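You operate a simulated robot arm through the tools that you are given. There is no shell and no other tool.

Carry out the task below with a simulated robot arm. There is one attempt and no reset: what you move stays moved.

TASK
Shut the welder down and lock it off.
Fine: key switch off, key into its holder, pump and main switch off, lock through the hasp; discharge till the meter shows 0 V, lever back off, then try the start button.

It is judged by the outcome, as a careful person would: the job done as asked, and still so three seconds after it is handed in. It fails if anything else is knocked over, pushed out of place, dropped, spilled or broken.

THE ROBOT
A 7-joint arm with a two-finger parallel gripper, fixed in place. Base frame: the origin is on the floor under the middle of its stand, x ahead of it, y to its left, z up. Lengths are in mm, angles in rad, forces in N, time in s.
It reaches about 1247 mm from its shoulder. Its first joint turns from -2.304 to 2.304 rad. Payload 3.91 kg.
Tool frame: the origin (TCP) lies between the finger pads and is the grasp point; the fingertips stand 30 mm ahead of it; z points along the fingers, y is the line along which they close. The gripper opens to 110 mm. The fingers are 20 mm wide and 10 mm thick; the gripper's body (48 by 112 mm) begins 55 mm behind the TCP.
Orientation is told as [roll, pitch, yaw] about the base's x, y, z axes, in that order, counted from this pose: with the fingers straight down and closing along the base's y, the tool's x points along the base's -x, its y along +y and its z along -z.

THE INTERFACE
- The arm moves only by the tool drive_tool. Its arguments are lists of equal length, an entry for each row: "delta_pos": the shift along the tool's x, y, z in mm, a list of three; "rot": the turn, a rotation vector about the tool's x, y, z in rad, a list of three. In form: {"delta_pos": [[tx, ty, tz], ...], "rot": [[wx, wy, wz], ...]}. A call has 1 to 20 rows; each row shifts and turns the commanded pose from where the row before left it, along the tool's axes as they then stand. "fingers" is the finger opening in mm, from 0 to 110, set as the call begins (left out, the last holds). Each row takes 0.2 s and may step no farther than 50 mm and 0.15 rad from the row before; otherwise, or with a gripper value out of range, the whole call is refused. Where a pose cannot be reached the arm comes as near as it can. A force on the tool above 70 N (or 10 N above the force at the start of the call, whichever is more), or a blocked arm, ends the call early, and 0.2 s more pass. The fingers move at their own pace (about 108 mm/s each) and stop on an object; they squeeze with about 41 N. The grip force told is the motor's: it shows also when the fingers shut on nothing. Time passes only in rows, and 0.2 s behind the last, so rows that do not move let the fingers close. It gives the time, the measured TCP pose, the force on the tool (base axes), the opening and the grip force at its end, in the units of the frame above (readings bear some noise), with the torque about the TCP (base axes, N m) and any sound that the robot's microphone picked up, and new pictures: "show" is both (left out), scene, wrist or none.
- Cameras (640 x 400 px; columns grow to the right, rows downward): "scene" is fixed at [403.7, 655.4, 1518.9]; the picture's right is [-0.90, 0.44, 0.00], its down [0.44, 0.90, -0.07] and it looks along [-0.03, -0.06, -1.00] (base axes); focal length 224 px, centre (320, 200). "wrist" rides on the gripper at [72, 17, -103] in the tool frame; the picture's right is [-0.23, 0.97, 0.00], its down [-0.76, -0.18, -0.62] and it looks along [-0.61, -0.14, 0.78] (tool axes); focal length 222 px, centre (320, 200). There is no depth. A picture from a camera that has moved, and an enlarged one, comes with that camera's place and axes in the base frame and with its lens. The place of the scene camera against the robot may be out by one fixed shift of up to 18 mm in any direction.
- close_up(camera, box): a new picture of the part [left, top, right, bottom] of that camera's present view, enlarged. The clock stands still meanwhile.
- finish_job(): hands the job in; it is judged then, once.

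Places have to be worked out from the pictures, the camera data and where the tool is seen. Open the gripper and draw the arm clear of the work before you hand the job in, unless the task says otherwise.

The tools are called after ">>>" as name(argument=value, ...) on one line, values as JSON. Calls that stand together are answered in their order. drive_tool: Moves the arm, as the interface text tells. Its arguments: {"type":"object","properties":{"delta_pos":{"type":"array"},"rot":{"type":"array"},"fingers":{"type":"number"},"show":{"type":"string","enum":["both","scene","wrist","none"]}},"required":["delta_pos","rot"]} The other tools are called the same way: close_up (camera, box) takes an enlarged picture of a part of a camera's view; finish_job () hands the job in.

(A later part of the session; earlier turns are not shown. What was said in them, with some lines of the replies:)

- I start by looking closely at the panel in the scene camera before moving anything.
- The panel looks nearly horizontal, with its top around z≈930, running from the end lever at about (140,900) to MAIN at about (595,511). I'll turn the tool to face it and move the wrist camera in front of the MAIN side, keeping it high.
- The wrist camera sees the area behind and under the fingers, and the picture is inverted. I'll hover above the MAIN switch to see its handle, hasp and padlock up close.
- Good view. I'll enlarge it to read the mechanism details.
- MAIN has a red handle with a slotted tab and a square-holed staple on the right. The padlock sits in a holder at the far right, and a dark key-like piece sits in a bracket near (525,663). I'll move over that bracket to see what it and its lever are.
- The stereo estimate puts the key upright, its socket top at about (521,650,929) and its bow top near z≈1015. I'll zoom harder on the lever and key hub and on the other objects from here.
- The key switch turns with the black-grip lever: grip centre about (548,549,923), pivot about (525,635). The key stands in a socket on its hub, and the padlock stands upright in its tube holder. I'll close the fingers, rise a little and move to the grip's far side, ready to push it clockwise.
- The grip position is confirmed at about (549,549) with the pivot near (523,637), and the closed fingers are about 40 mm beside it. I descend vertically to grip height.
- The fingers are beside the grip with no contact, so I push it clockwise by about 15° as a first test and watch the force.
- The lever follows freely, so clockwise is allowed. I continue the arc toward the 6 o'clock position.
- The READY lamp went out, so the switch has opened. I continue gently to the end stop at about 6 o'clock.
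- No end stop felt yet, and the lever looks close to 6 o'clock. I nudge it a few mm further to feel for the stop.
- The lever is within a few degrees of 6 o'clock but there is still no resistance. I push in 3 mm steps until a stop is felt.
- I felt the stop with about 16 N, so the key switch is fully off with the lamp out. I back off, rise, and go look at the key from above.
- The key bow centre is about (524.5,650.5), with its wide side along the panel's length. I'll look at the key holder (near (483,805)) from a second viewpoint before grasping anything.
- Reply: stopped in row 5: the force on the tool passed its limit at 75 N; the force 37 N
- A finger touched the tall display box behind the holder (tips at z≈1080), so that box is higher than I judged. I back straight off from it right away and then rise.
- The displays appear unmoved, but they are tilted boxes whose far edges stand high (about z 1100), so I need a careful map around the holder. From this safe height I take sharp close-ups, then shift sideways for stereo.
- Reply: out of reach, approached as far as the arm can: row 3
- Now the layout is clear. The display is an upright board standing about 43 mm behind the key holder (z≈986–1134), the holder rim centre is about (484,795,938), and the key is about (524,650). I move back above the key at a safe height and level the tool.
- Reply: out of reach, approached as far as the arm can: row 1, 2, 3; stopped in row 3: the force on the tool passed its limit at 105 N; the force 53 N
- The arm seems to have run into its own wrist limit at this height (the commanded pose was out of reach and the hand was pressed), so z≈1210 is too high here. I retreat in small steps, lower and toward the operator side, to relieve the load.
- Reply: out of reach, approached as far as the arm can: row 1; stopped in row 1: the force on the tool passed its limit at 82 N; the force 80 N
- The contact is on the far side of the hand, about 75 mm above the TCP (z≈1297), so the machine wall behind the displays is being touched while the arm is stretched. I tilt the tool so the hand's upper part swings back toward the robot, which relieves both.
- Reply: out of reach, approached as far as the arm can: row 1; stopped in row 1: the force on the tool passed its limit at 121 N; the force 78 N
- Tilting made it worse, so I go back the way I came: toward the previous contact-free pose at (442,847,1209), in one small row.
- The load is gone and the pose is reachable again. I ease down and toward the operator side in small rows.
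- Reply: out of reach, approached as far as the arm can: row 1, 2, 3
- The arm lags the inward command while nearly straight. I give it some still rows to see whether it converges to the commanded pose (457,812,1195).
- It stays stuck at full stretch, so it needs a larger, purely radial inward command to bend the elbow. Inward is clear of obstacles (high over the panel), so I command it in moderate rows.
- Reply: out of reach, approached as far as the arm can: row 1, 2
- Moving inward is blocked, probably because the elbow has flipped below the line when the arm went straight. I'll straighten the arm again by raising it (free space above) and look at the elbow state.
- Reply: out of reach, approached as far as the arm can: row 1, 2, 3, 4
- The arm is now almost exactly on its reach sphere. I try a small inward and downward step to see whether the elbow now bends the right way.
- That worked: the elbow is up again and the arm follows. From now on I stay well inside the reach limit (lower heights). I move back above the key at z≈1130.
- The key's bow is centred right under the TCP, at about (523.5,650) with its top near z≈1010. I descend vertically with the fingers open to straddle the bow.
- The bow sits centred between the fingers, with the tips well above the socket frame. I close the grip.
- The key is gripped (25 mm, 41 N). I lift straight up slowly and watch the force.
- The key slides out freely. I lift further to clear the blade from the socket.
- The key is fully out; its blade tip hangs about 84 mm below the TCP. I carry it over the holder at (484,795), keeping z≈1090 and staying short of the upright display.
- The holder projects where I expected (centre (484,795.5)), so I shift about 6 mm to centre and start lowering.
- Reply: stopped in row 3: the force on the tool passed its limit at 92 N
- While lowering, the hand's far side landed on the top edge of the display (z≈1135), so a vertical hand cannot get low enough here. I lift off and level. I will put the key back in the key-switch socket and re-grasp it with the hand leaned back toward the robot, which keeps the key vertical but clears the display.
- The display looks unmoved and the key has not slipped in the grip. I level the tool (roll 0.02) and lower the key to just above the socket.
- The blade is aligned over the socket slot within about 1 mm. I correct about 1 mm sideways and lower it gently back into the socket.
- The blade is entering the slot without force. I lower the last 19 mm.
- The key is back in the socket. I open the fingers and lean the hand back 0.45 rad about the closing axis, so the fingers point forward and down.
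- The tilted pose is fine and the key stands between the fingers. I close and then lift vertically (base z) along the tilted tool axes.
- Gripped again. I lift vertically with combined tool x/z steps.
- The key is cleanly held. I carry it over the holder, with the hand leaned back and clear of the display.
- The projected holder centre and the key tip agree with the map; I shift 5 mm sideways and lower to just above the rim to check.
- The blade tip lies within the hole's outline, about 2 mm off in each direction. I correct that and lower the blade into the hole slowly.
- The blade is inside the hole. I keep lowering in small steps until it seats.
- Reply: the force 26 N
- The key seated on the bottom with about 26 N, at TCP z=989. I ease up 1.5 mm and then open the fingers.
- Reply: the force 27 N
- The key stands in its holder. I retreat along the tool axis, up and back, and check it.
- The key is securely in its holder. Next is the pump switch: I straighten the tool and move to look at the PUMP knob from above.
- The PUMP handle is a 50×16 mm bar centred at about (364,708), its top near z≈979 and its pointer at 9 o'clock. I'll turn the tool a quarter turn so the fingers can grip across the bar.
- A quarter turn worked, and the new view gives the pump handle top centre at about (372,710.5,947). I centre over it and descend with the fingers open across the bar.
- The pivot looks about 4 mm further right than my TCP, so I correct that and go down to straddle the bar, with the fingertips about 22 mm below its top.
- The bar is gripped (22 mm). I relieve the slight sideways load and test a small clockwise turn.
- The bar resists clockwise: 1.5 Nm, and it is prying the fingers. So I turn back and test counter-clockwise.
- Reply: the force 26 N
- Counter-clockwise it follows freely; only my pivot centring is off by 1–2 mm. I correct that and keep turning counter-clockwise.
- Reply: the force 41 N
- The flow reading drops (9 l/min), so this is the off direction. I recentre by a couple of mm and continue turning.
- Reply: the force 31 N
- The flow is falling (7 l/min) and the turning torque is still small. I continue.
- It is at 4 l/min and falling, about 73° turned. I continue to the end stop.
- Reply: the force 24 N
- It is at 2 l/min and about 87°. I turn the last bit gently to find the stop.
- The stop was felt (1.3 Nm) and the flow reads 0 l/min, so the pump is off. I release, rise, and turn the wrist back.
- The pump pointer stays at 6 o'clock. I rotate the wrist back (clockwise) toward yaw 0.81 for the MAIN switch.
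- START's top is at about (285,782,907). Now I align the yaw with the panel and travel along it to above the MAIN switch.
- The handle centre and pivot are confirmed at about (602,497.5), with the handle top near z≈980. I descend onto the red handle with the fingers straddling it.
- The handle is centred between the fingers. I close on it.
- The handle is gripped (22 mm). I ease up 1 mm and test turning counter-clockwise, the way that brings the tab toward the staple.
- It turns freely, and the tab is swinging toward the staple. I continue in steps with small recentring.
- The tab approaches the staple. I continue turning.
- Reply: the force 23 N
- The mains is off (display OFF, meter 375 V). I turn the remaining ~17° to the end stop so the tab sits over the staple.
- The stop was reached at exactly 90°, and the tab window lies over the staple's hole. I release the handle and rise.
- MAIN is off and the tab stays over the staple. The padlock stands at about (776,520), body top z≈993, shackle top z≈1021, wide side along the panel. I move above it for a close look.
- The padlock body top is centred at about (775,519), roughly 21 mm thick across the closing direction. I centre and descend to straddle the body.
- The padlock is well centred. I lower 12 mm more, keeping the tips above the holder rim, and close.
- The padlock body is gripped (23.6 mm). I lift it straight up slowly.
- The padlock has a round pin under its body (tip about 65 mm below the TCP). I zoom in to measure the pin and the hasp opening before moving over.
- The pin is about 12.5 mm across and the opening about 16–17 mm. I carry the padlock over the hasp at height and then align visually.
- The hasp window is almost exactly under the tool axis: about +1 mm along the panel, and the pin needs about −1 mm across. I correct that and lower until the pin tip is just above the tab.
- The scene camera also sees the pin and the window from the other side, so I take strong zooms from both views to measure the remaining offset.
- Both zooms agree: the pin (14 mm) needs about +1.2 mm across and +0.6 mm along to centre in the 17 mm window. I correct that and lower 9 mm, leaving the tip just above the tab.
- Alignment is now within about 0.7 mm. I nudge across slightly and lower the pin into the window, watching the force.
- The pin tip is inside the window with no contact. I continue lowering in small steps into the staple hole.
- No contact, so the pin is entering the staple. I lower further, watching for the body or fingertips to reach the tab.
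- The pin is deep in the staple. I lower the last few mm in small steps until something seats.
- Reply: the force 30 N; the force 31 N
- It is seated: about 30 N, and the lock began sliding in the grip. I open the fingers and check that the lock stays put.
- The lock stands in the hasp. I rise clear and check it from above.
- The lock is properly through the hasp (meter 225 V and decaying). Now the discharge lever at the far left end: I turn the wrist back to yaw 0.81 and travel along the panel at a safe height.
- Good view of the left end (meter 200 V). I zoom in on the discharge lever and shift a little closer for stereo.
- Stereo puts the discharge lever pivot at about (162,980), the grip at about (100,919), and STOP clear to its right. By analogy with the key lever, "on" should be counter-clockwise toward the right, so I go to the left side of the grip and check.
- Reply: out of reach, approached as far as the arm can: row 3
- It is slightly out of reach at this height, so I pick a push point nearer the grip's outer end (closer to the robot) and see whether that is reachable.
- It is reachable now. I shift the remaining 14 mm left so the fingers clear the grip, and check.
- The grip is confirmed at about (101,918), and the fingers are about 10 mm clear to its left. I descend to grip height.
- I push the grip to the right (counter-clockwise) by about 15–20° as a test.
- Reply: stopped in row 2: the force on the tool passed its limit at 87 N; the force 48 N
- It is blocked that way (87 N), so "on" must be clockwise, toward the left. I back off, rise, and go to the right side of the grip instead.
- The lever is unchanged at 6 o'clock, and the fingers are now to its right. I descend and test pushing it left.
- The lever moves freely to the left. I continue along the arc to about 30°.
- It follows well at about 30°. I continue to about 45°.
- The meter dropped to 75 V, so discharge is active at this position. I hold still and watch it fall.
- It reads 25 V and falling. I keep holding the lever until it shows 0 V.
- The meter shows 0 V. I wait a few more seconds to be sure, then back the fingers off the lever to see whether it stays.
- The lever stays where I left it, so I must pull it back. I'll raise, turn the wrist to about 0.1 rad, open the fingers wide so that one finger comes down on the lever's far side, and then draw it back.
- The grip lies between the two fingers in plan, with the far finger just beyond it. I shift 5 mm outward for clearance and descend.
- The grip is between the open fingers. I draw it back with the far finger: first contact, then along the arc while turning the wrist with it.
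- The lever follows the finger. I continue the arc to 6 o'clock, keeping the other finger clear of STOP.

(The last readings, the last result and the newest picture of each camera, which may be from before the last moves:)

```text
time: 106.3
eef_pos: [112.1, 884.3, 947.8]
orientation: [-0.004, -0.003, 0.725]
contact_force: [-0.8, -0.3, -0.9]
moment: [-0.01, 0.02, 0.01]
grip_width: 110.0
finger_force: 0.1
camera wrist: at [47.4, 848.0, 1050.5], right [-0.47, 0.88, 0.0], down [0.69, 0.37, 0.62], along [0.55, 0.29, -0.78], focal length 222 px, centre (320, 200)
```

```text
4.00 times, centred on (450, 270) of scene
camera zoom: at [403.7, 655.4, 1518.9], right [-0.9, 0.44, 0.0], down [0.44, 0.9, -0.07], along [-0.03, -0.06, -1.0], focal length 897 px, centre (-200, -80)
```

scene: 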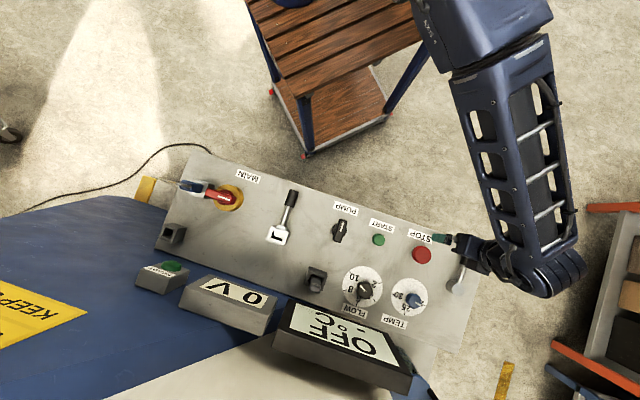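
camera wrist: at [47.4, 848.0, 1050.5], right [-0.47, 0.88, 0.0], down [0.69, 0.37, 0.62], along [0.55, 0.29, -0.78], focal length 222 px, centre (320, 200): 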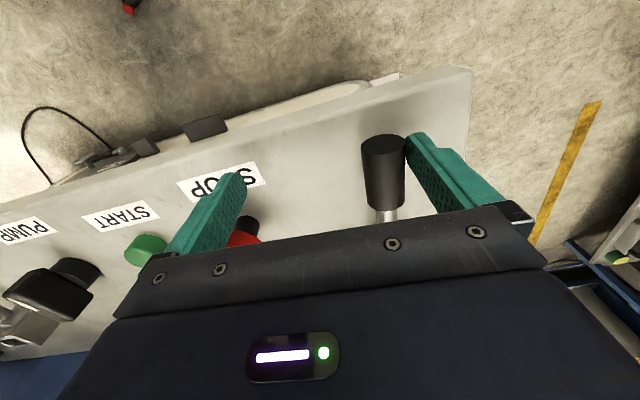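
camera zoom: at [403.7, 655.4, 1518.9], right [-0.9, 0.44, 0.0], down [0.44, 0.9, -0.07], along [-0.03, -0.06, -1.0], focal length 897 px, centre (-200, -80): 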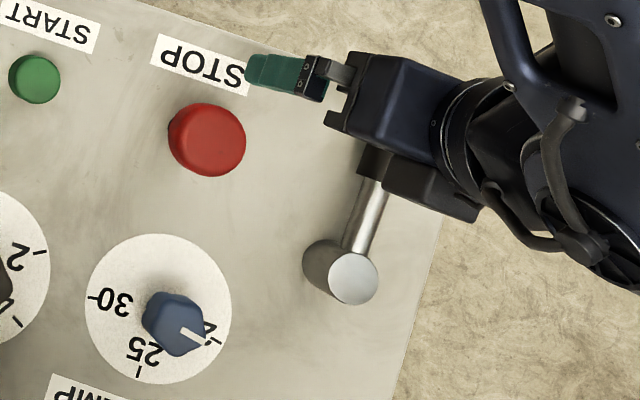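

About 5° remain. I do the last bit gently to the stop.

>>> drive_tool(delta_pos=[[-3.5, -8.7, 0], [0, -2.5, 0]], rot=[[0, 0, -0.087], [0, 0, 0]], show="both")

>>> close_up(camera="scene", box=[400, 220, 500, 320])

```text
time: 106.9
eef_pos: [120.3, 879.1, 945.1]
orientation: [0.0, -0.002, 0.811]
contact_force: [-17.5, 31.8, 3.6]
moment: [1.07, 0.36, -0.48]
grip_width: 110.2
finger_force: 0.0
camera wrist: at [58.8, 837.6, 1050.2], right [-0.55, 0.84, 0.0], down [0.65, 0.43, 0.63], along [0.52, 0.34, -0.78], focal length 222 px, centre (320, 200)
```

scene: 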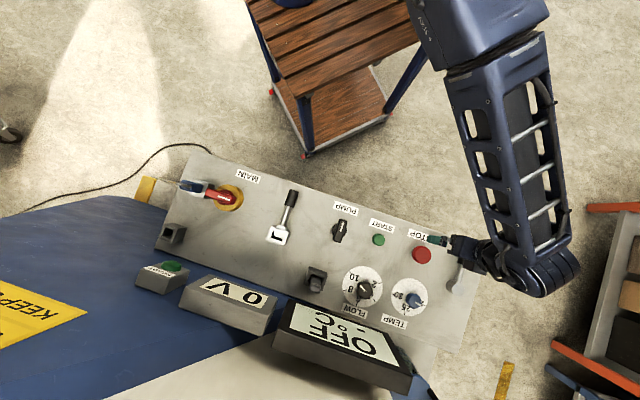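
wrist: 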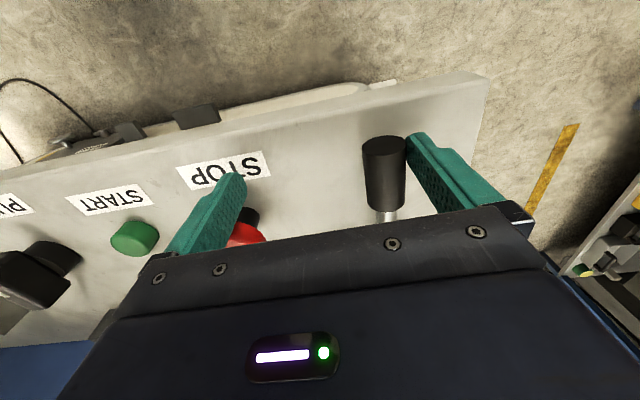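

```text
4.00 times, centred on (450, 270) of scene
camera zoom: at [403.7, 655.4, 1518.9], right [-0.9, 0.44, 0.0], down [0.44, 0.9, -0.07], along [-0.03, -0.06, -1.0], focal length 897 px, centre (-200, -80)
```

zoom: 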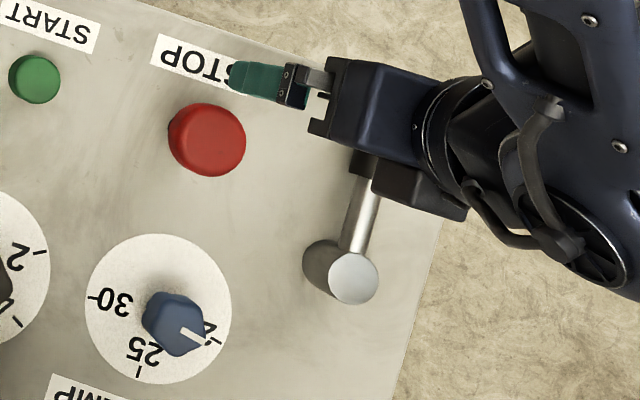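

The end stop was felt (35 N), so the discharge lever is back off at 6 o'clock and the meter shows 0 V. I back away from the grip and rise.

>>> drive_tool(delta_pos=[[0, 7, 0], [0, 0, -40], [0, 0, -40], [0, 0, -20]], rot=[[0, 0, 0], [0, 0, 0], [0, 0, 0], [0, 0, 0]], show="both")

>>> close_up(camera="scene", box=[400, 220, 500, 320])

```text
time: 107.9
eef_pos: [117.8, 883.4, 1047.1]
orientation: [-0.003, -0.003, 0.81]
contact_force: [-0.5, -0.6, -1.0]
moment: [0.03, 0.0, 0.03]
grip_width: 110.0
finger_force: 0.1
camera wrist: at [56.9, 841.9, 1149.7], right [-0.55, 0.84, 0.0], down [0.65, 0.43, 0.62], along [0.52, 0.34, -0.78], focal length 222 px, centre (320, 200)
```

scene: 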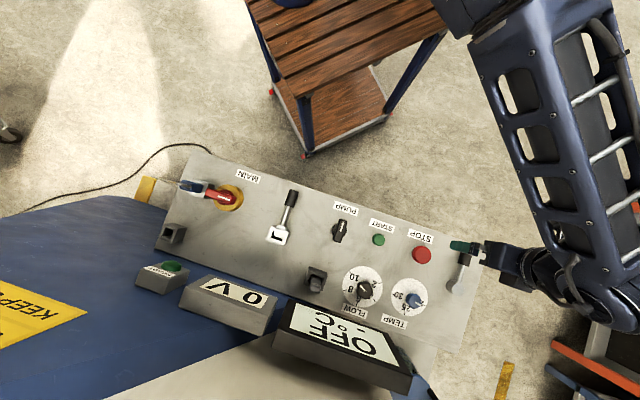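
wrist: 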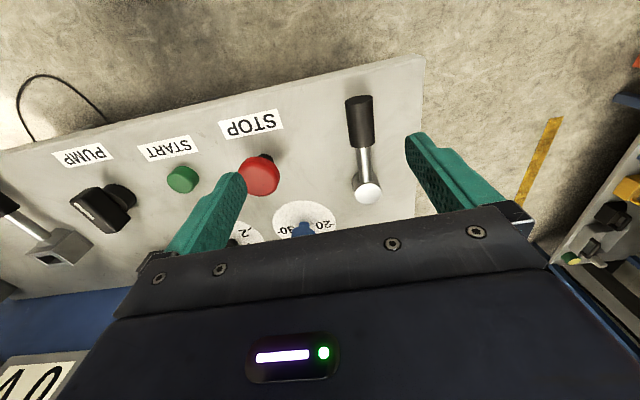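

```text
4.00 times, centred on (450, 270) of scene
camera zoom: at [403.7, 655.4, 1518.9], right [-0.9, 0.44, 0.0], down [0.44, 0.9, -0.07], along [-0.03, -0.06, -1.0], focal length 897 px, centre (-200, -80)
```

zoom: 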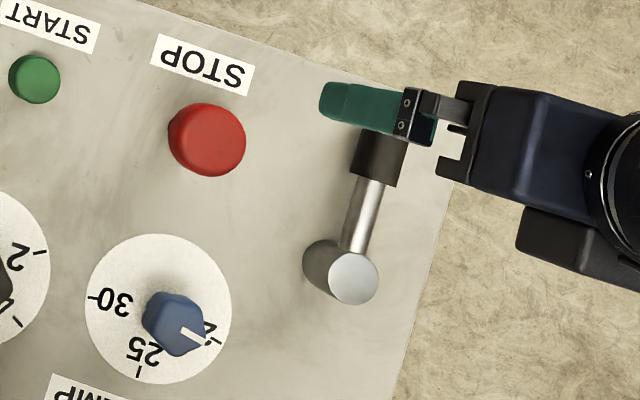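

The lever is at off. Now I close the fingers and move above the START button at about (285,782).

>>> drive_tool(delta_pos=[[-8.4, -38.3, 0], [-8.4, -38.3, 0], [-8.4, -38.3, 0], [-8.4, -38.3, 0], [-8.4, -38.3, 0]], rot=[[0, 0, 0], [0, 0, 0], [0, 0, 0], [0, 0, 0], [0, 0, 0]], fingers=0, show="both")

>>> close_up(camera="wrist", box=[220, 20, 420, 160])

```text
time: 109.1
eef_pos: [282.8, 780.3, 1047.6]
orientation: [-0.003, 0.001, 0.81]
contact_force: [-0.5, 0.0, 0.1]
moment: [-0.02, -0.05, 0.0]
grip_width: 0.0
finger_force: 37.8
camera wrist: at [221.2, 739.8, 1150.8], right [-0.55, 0.84, 0.0], down [0.65, 0.43, 0.62], along [0.52, 0.34, -0.78], focal length 222 px, centre (320, 200)
```

scene: 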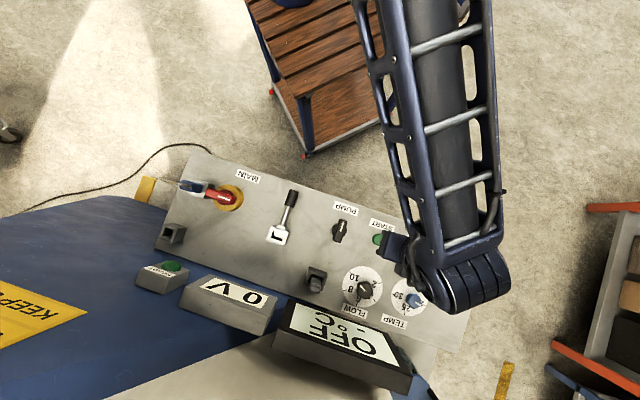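
wrist: 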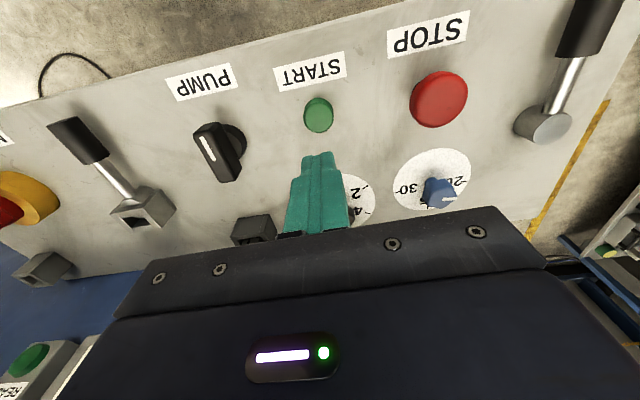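

```text
2.86 times, centred on (320, 90) of wrist
camera zoom: at [221.2, 739.8, 1150.8], right [-0.55, 0.84, 0.0], down [0.65, 0.43, 0.62], along [0.52, 0.34, -0.78], focal length 635 px, centre (320, 514)
```

zoom: 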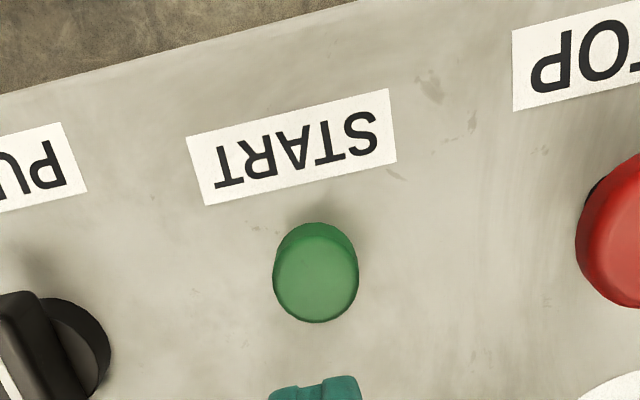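

START's centre is at about (287.5,782), some 33 mm wide. I centre on it and descend to just above the button.

>>> drive_tool(delta_pos=[[-4, -1.5, 40], [0, 0, 40], [0, 0, 16]], rot=[[0, 0, 0], [0, 0, 0], [0, 0, 0]], show="both")

>>> close_up(camera="wrist", box=[260, 80, 380, 200])

```text
time: 109.9
eef_pos: [287.0, 783.1, 952.2]
orientation: [-0.003, 0.0, 0.811]
contact_force: [0.1, -1.0, -0.2]
moment: [0.0, -0.01, 0.01]
grip_width: 0.0
finger_force: 37.8
camera wrist: at [226.4, 742.4, 1055.3], right [-0.55, 0.84, 0.0], down [0.65, 0.43, 0.63], along [0.52, 0.34, -0.78], focal length 222 px, centre (320, 200)
```

scene: 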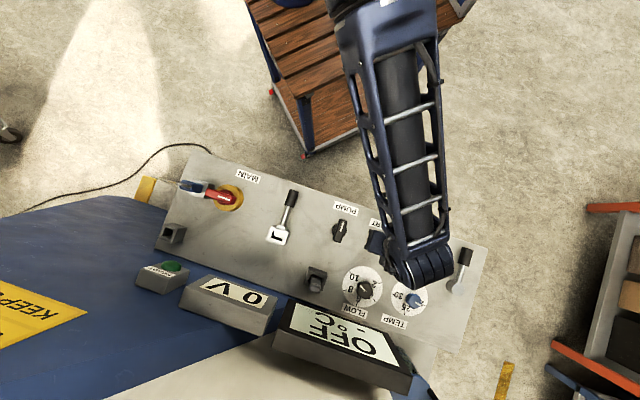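
wrist: 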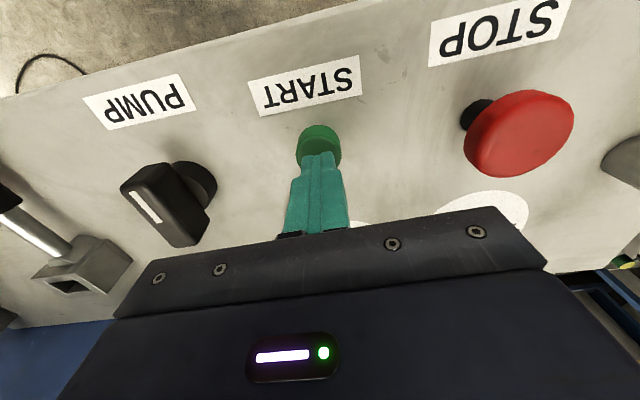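

```text
3.33 times, centred on (320, 140) of wrist
camera zoom: at [226.4, 742.4, 1055.3], right [-0.55, 0.84, 0.0], down [0.65, 0.43, 0.63], along [0.52, 0.34, -0.78], focal length 740 px, centre (320, 400)
```

zoom: 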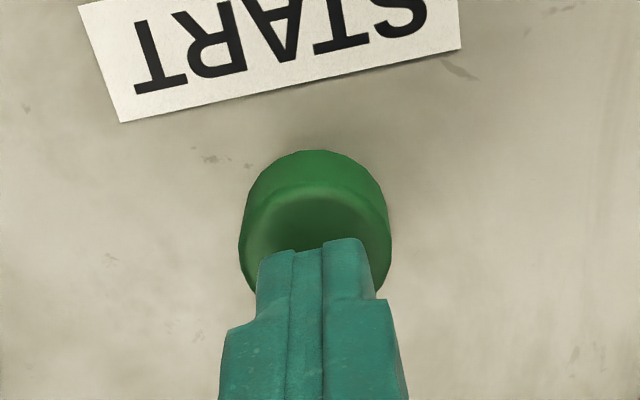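

The fingertips are just above START. I press down in small steps.

>>> drive_tool(delta_pos=[[0, 0, 4], [0, 0, 3]], rot=[[0, 0, 0], [0, 0, 0]], show="none")

>>> drive_tool(delta_pos=[[0, 0, 2], [0, 0, 2]], rot=[[0, 0, 0], [0, 0, 0]], show="wrist")

```text
time: 110.5
eef_pos: [288.5, 784.3, 945.4]
orientation: [-0.003, -0.001, 0.809]
contact_force: [-1.0, 0.2, 2.4]
moment: [0.04, 0.03, 0.01]
grip_width: 0.2
finger_force: 37.5
```

```text
time: 111.1
eef_pos: [287.9, 784.3, 943.4]
orientation: [-0.001, -0.002, 0.81]
contact_force: [-4.1, 3.3, 10.7]
moment: [0.02, 0.13, -0.01]
grip_width: 0.2
finger_force: 37.7
camera wrist: at [227.0, 742.0, 1045.6], right [-0.55, 0.84, 0.0], down [0.65, 0.43, 0.63], along [0.52, 0.34, -0.78], focal length 222 px, centre (320, 200)
```

wrist: 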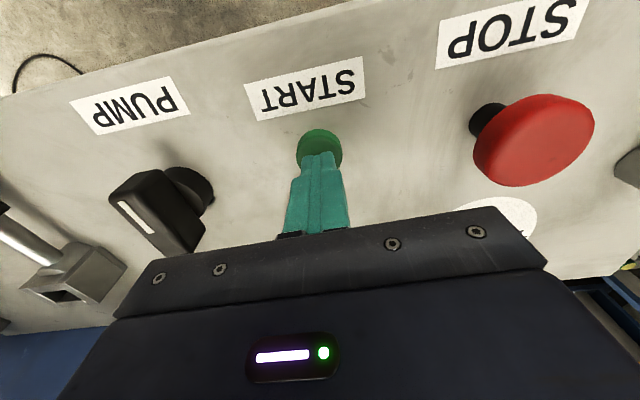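

Contact with the button at about 11 N, and it is being pressed. I push a few mm further to complete its travel.

>>> drive_tool(delta_pos=[[0, 0, 2], [0, 0, 2], [0, 0, 0]], rot=[[0, 0, 0], [0, 0, 0], [0, 0, 0]], show="both")

>>> close_up(camera="wrist", box=[260, 80, 380, 200])

```text
time: 111.9
eef_pos: [288.7, 783.7, 939.5]
orientation: [-0.002, -0.003, 0.81]
contact_force: [-9.4, 2.6, 33.4]
moment: [0.06, 0.35, 0.06]
grip_width: 0.2
finger_force: 37.3
camera wrist: at [227.1, 741.8, 1041.7], right [-0.55, 0.84, 0.0], down [0.65, 0.43, 0.63], along [0.52, 0.34, -0.78], focal length 222 px, centre (320, 200)
```

scene: 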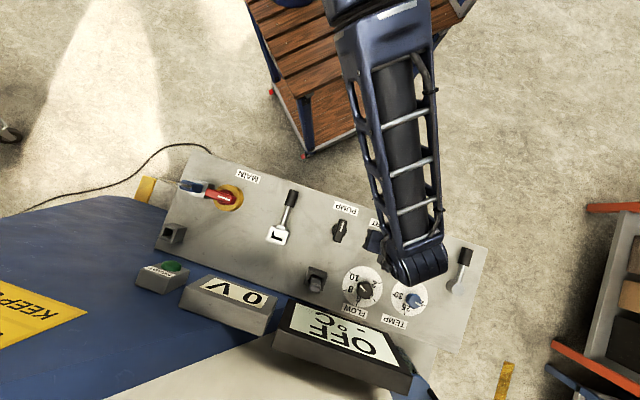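
wrist: 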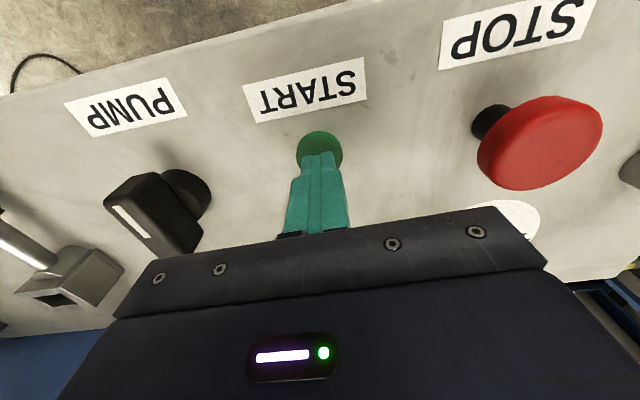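

```text
3.33 times, centred on (320, 140) of wrist
camera zoom: at [227.1, 741.8, 1041.7], right [-0.55, 0.84, 0.0], down [0.65, 0.43, 0.63], along [0.52, 0.34, -0.78], focal length 740 px, centre (320, 400)
```

zoom: 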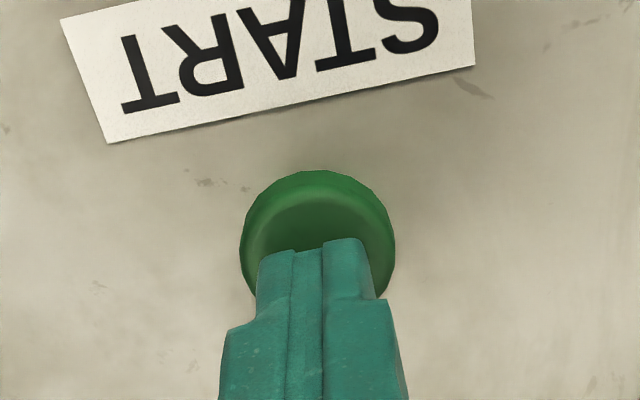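

The button is down about 6 mm at 33 N and nothing starts: meter 0 V, display OFF, lamp dark. I press 1.5 mm more to be sure it is fully actuated, then release.

>>> drive_tool(delta_pos=[[0, 0, 1.5], [0, 0, 0]], rot=[[0, 0, 0], [0, 0, 0]], show="scene")

>>> close_up(camera="scene", box=[130, 250, 410, 390])

```text
time: 112.5
eef_pos: [288.5, 782.2, 937.7]
orientation: [-0.002, -0.002, 0.809]
contact_force: [-12.2, 5.1, 41.7]
moment: [0.14, 0.36, 0.02]
grip_width: 0.3
finger_force: 38.1
```

scene: 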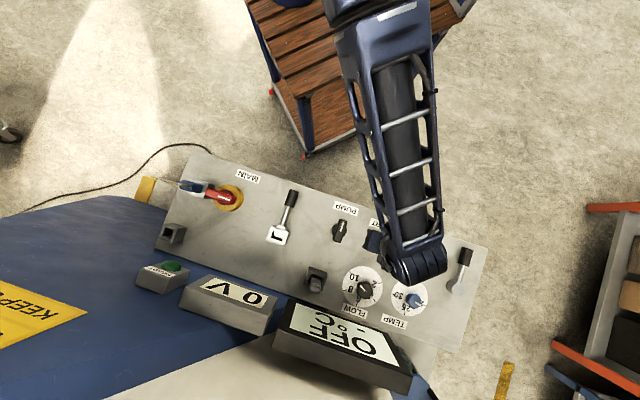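

```text
2.29 times, centred on (270, 320) of scene
camera zoom: at [403.7, 655.4, 1518.9], right [-0.9, 0.44, 0.0], down [0.44, 0.9, -0.07], along [-0.03, -0.06, -1.0], focal length 512 px, centre (434, -74)
```

zoom: 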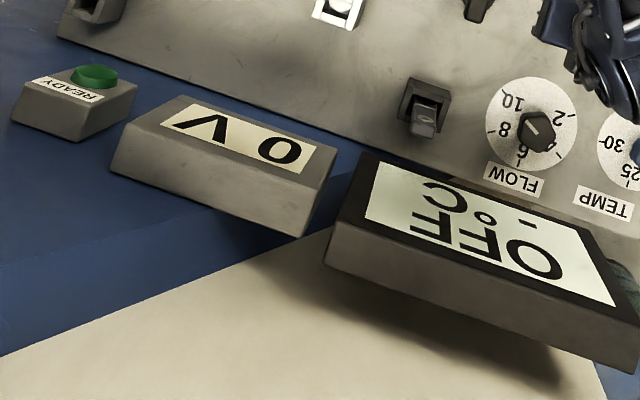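

Nothing reacts, as it should. I press slightly deeper once more to be certain the button is bottomed, still under the force limit.

>>> drive_tool(delta_pos=[[0, 0, 1.5], [0, 0, 1], [0, 0, 0]], rot=[[0, 0, 0], [0, 0, 0], [0, 0, 0]], show="both")

>>> close_up(camera="wrist", box=[260, 80, 380, 200])

```text
time: 113.3
eef_pos: [286.8, 782.8, 935.0]
orientation: [-0.001, -0.005, 0.809]
contact_force: [-6.1, 11.6, 54.2]
moment: [0.3, 0.26, 0.02]
grip_width: 0.0
finger_force: 37.9
camera wrist: at [227.0, 741.7, 1038.2], right [-0.55, 0.84, 0.0], down [0.65, 0.43, 0.63], along [0.53, 0.34, -0.78], focal length 222 px, centre (320, 200)
```

scene: 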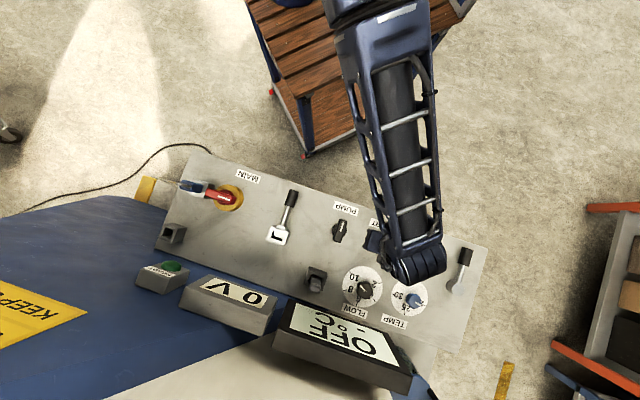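
wrist: 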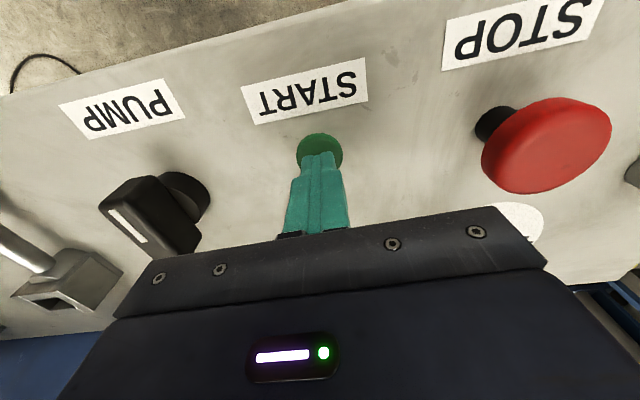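

```text
3.33 times, centred on (320, 140) of wrist
camera zoom: at [227.0, 741.7, 1038.2], right [-0.55, 0.84, 0.0], down [0.65, 0.43, 0.63], along [0.53, 0.34, -0.78], focal length 740 px, centre (320, 400)
```

zoom: 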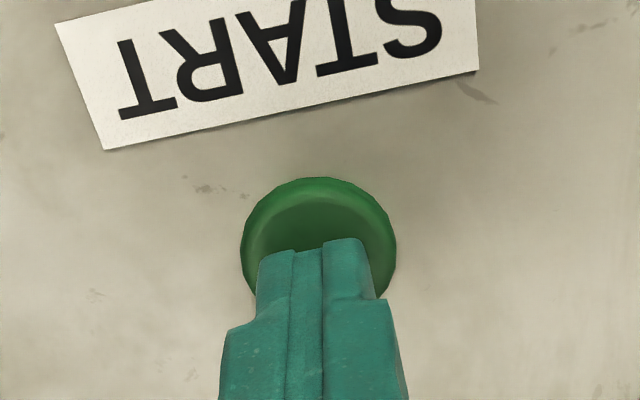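

The button is pressed nearly flush (54 N), and everything stays dead: 0 V, OFF, lamp dark. I release it by rising.

>>> drive_tool(delta_pos=[[0, 0, -10], [0, 0, -30], [0, 0, -40], [0, 0, -40]], rot=[[0, 0, 0], [0, 0, 0], [0, 0, 0], [0, 0, 0]], show="both")

>>> close_up(camera="wrist", box=[120, 0, 520, 200])

```text
time: 114.3
eef_pos: [288.8, 782.3, 1052.2]
orientation: [-0.006, 0.001, 0.807]
contact_force: [0.3, -0.2, 0.3]
moment: [0.0, 0.0, 0.03]
grip_width: 0.1
finger_force: 37.4
camera wrist: at [227.9, 741.7, 1154.9], right [-0.55, 0.84, 0.0], down [0.65, 0.43, 0.62], along [0.52, 0.34, -0.78], focal length 222 px, centre (320, 200)
```

scene: 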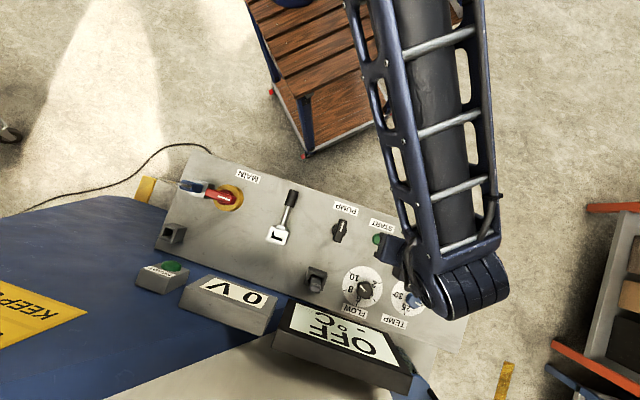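
wrist: 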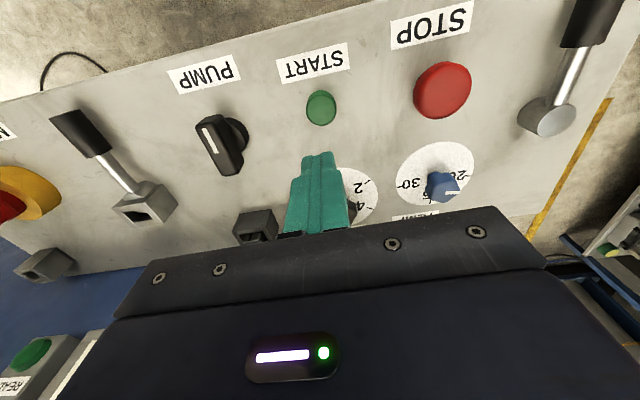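

```text
1.60 times, centred on (320, 100) of wrist
camera zoom: at [227.9, 741.7, 1154.9], right [-0.55, 0.84, 0.0], down [0.65, 0.43, 0.62], along [0.52, 0.34, -0.78], focal length 355 px, centre (320, 360)
```

zoom: 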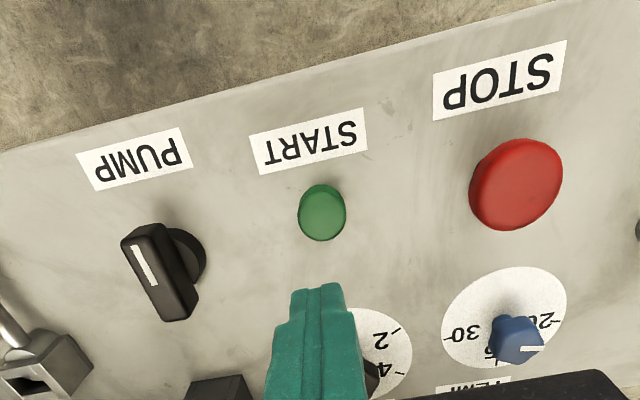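

START is released and nothing came on. I open the gripper and draw the arm back toward the robot, clear of the work.

>>> drive_tool(delta_pos=[[0, 0, -30], [40, 0, -5], [40, 0, -5], [40, 0, 0], [40, 0, 0], [0, 20, 0]], rot=[[0, 0, 0], [0, 0, 0], [0, 0, 0], [0, 0, 0], [0, 0, 0], [0, 0, 0]], fingers=80, show="both")

>>> close_up(camera="scene", box=[130, 140, 350, 290])

>>> close_up(camera="scene", box=[130, 250, 500, 400])

>>> close_up(camera="scene", box=[290, 180, 500, 320])

```text
time: 115.7
eef_pos: [165.1, 680.8, 1091.2]
orientation: [-0.004, -0.001, 0.807]
contact_force: [0.0, 0.2, 0.1]
moment: [0.0, 0.01, 0.01]
grip_width: 80.1
finger_force: 0.0
camera wrist: at [103.9, 639.9, 1194.7], right [-0.55, 0.84, 0.0], down [0.65, 0.43, 0.62], along [0.52, 0.34, -0.78], focal length 222 px, centre (320, 200)
```

scene: 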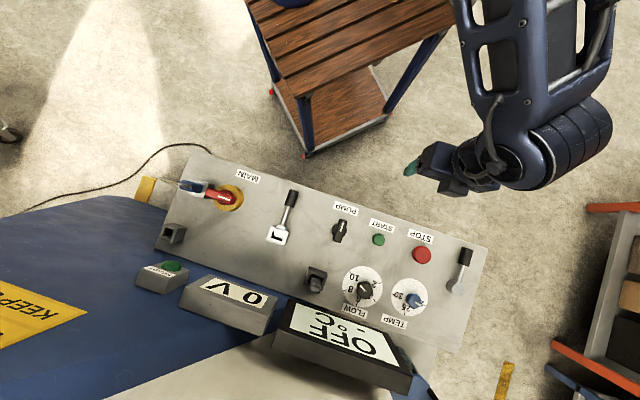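
wrist: 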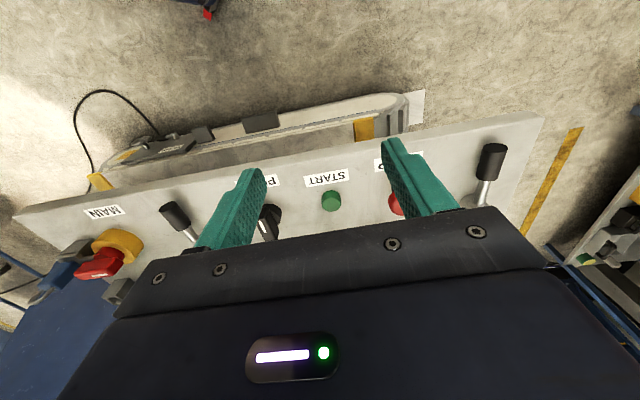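

```text
2.67 times, centred on (240, 215) of scene
camera zoom: at [403.7, 655.4, 1518.9], right [-0.9, 0.44, 0.0], down [0.44, 0.9, -0.07], along [-0.03, -0.06, -1.0], focal length 598 px, centre (533, 160)
```

zoom: 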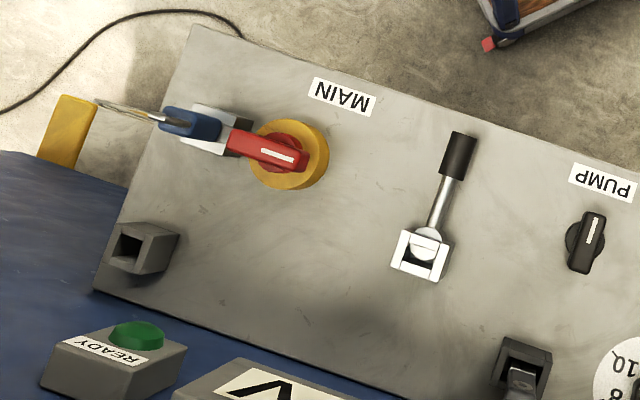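

```text
1.73 times, centred on (315, 325) of scene
camera zoom: at [403.7, 655.4, 1518.9], right [-0.9, 0.44, 0.0], down [0.44, 0.9, -0.07], along [-0.03, -0.06, -1.0], focal length 388 px, centre (329, -16)
```

zoom: 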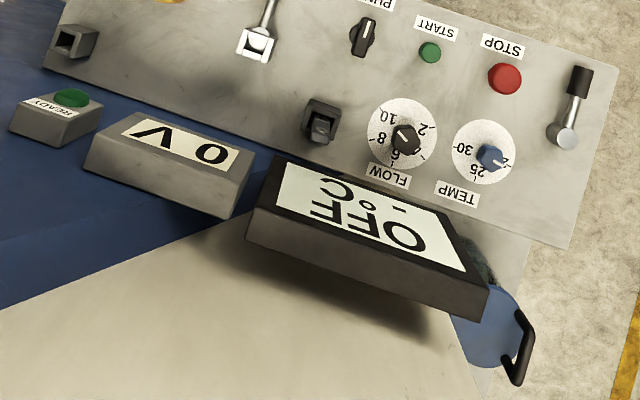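

```text
2.86 times, centred on (395, 250) of scene
camera zoom: at [403.7, 655.4, 1518.9], right [-0.9, 0.44, 0.0], down [0.44, 0.9, -0.07], along [-0.03, -0.06, -1.0], focal length 641 px, centre (106, 57)
```

zoom: 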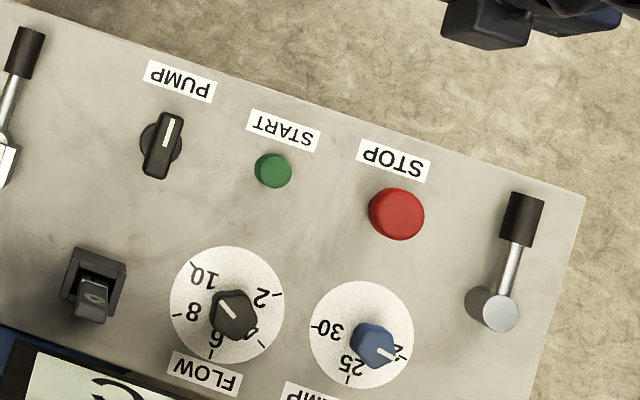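

The check pictures show the key lever off, the key in its holder, the pump and MAIN off with the lock through the hasp, the discharge lever back off, and 0 V with the display OFF after START was tried. Nothing else looks moved, and the arm is clear with the gripper open, so I hand the job in.

>>> finish_job()

```text
The job is handed in.
```

The welder is shut down and locked off. I handed the job in with the arm clear and the gripper open.

- **Key switch:** off, and the READY lamp is out. The key is in its holder.
- **Pump and main switch:** both off. Flow fell to 0 l/min with the pump, and the display went to OFF with MAIN.
- **Lock:** its pin is down through the tab window into the staple.
- **Discharge:** I held the lever over until the meter showed 0 V. I then returned it to its off stop.
- **Start button:** pressed nearly flush. Nothing came on, and the meter stayed at 0 V.

**Contact with the machine:** while placing the key, the gripper touched the flow and temperature display twice. The hand also hit something else while the arm was stretched out above the displays, and pressed with up to 121 N. I took it to be the machine wall, but the cameras could not show it. In the final pictures the display and meters look unmoved and undamaged.
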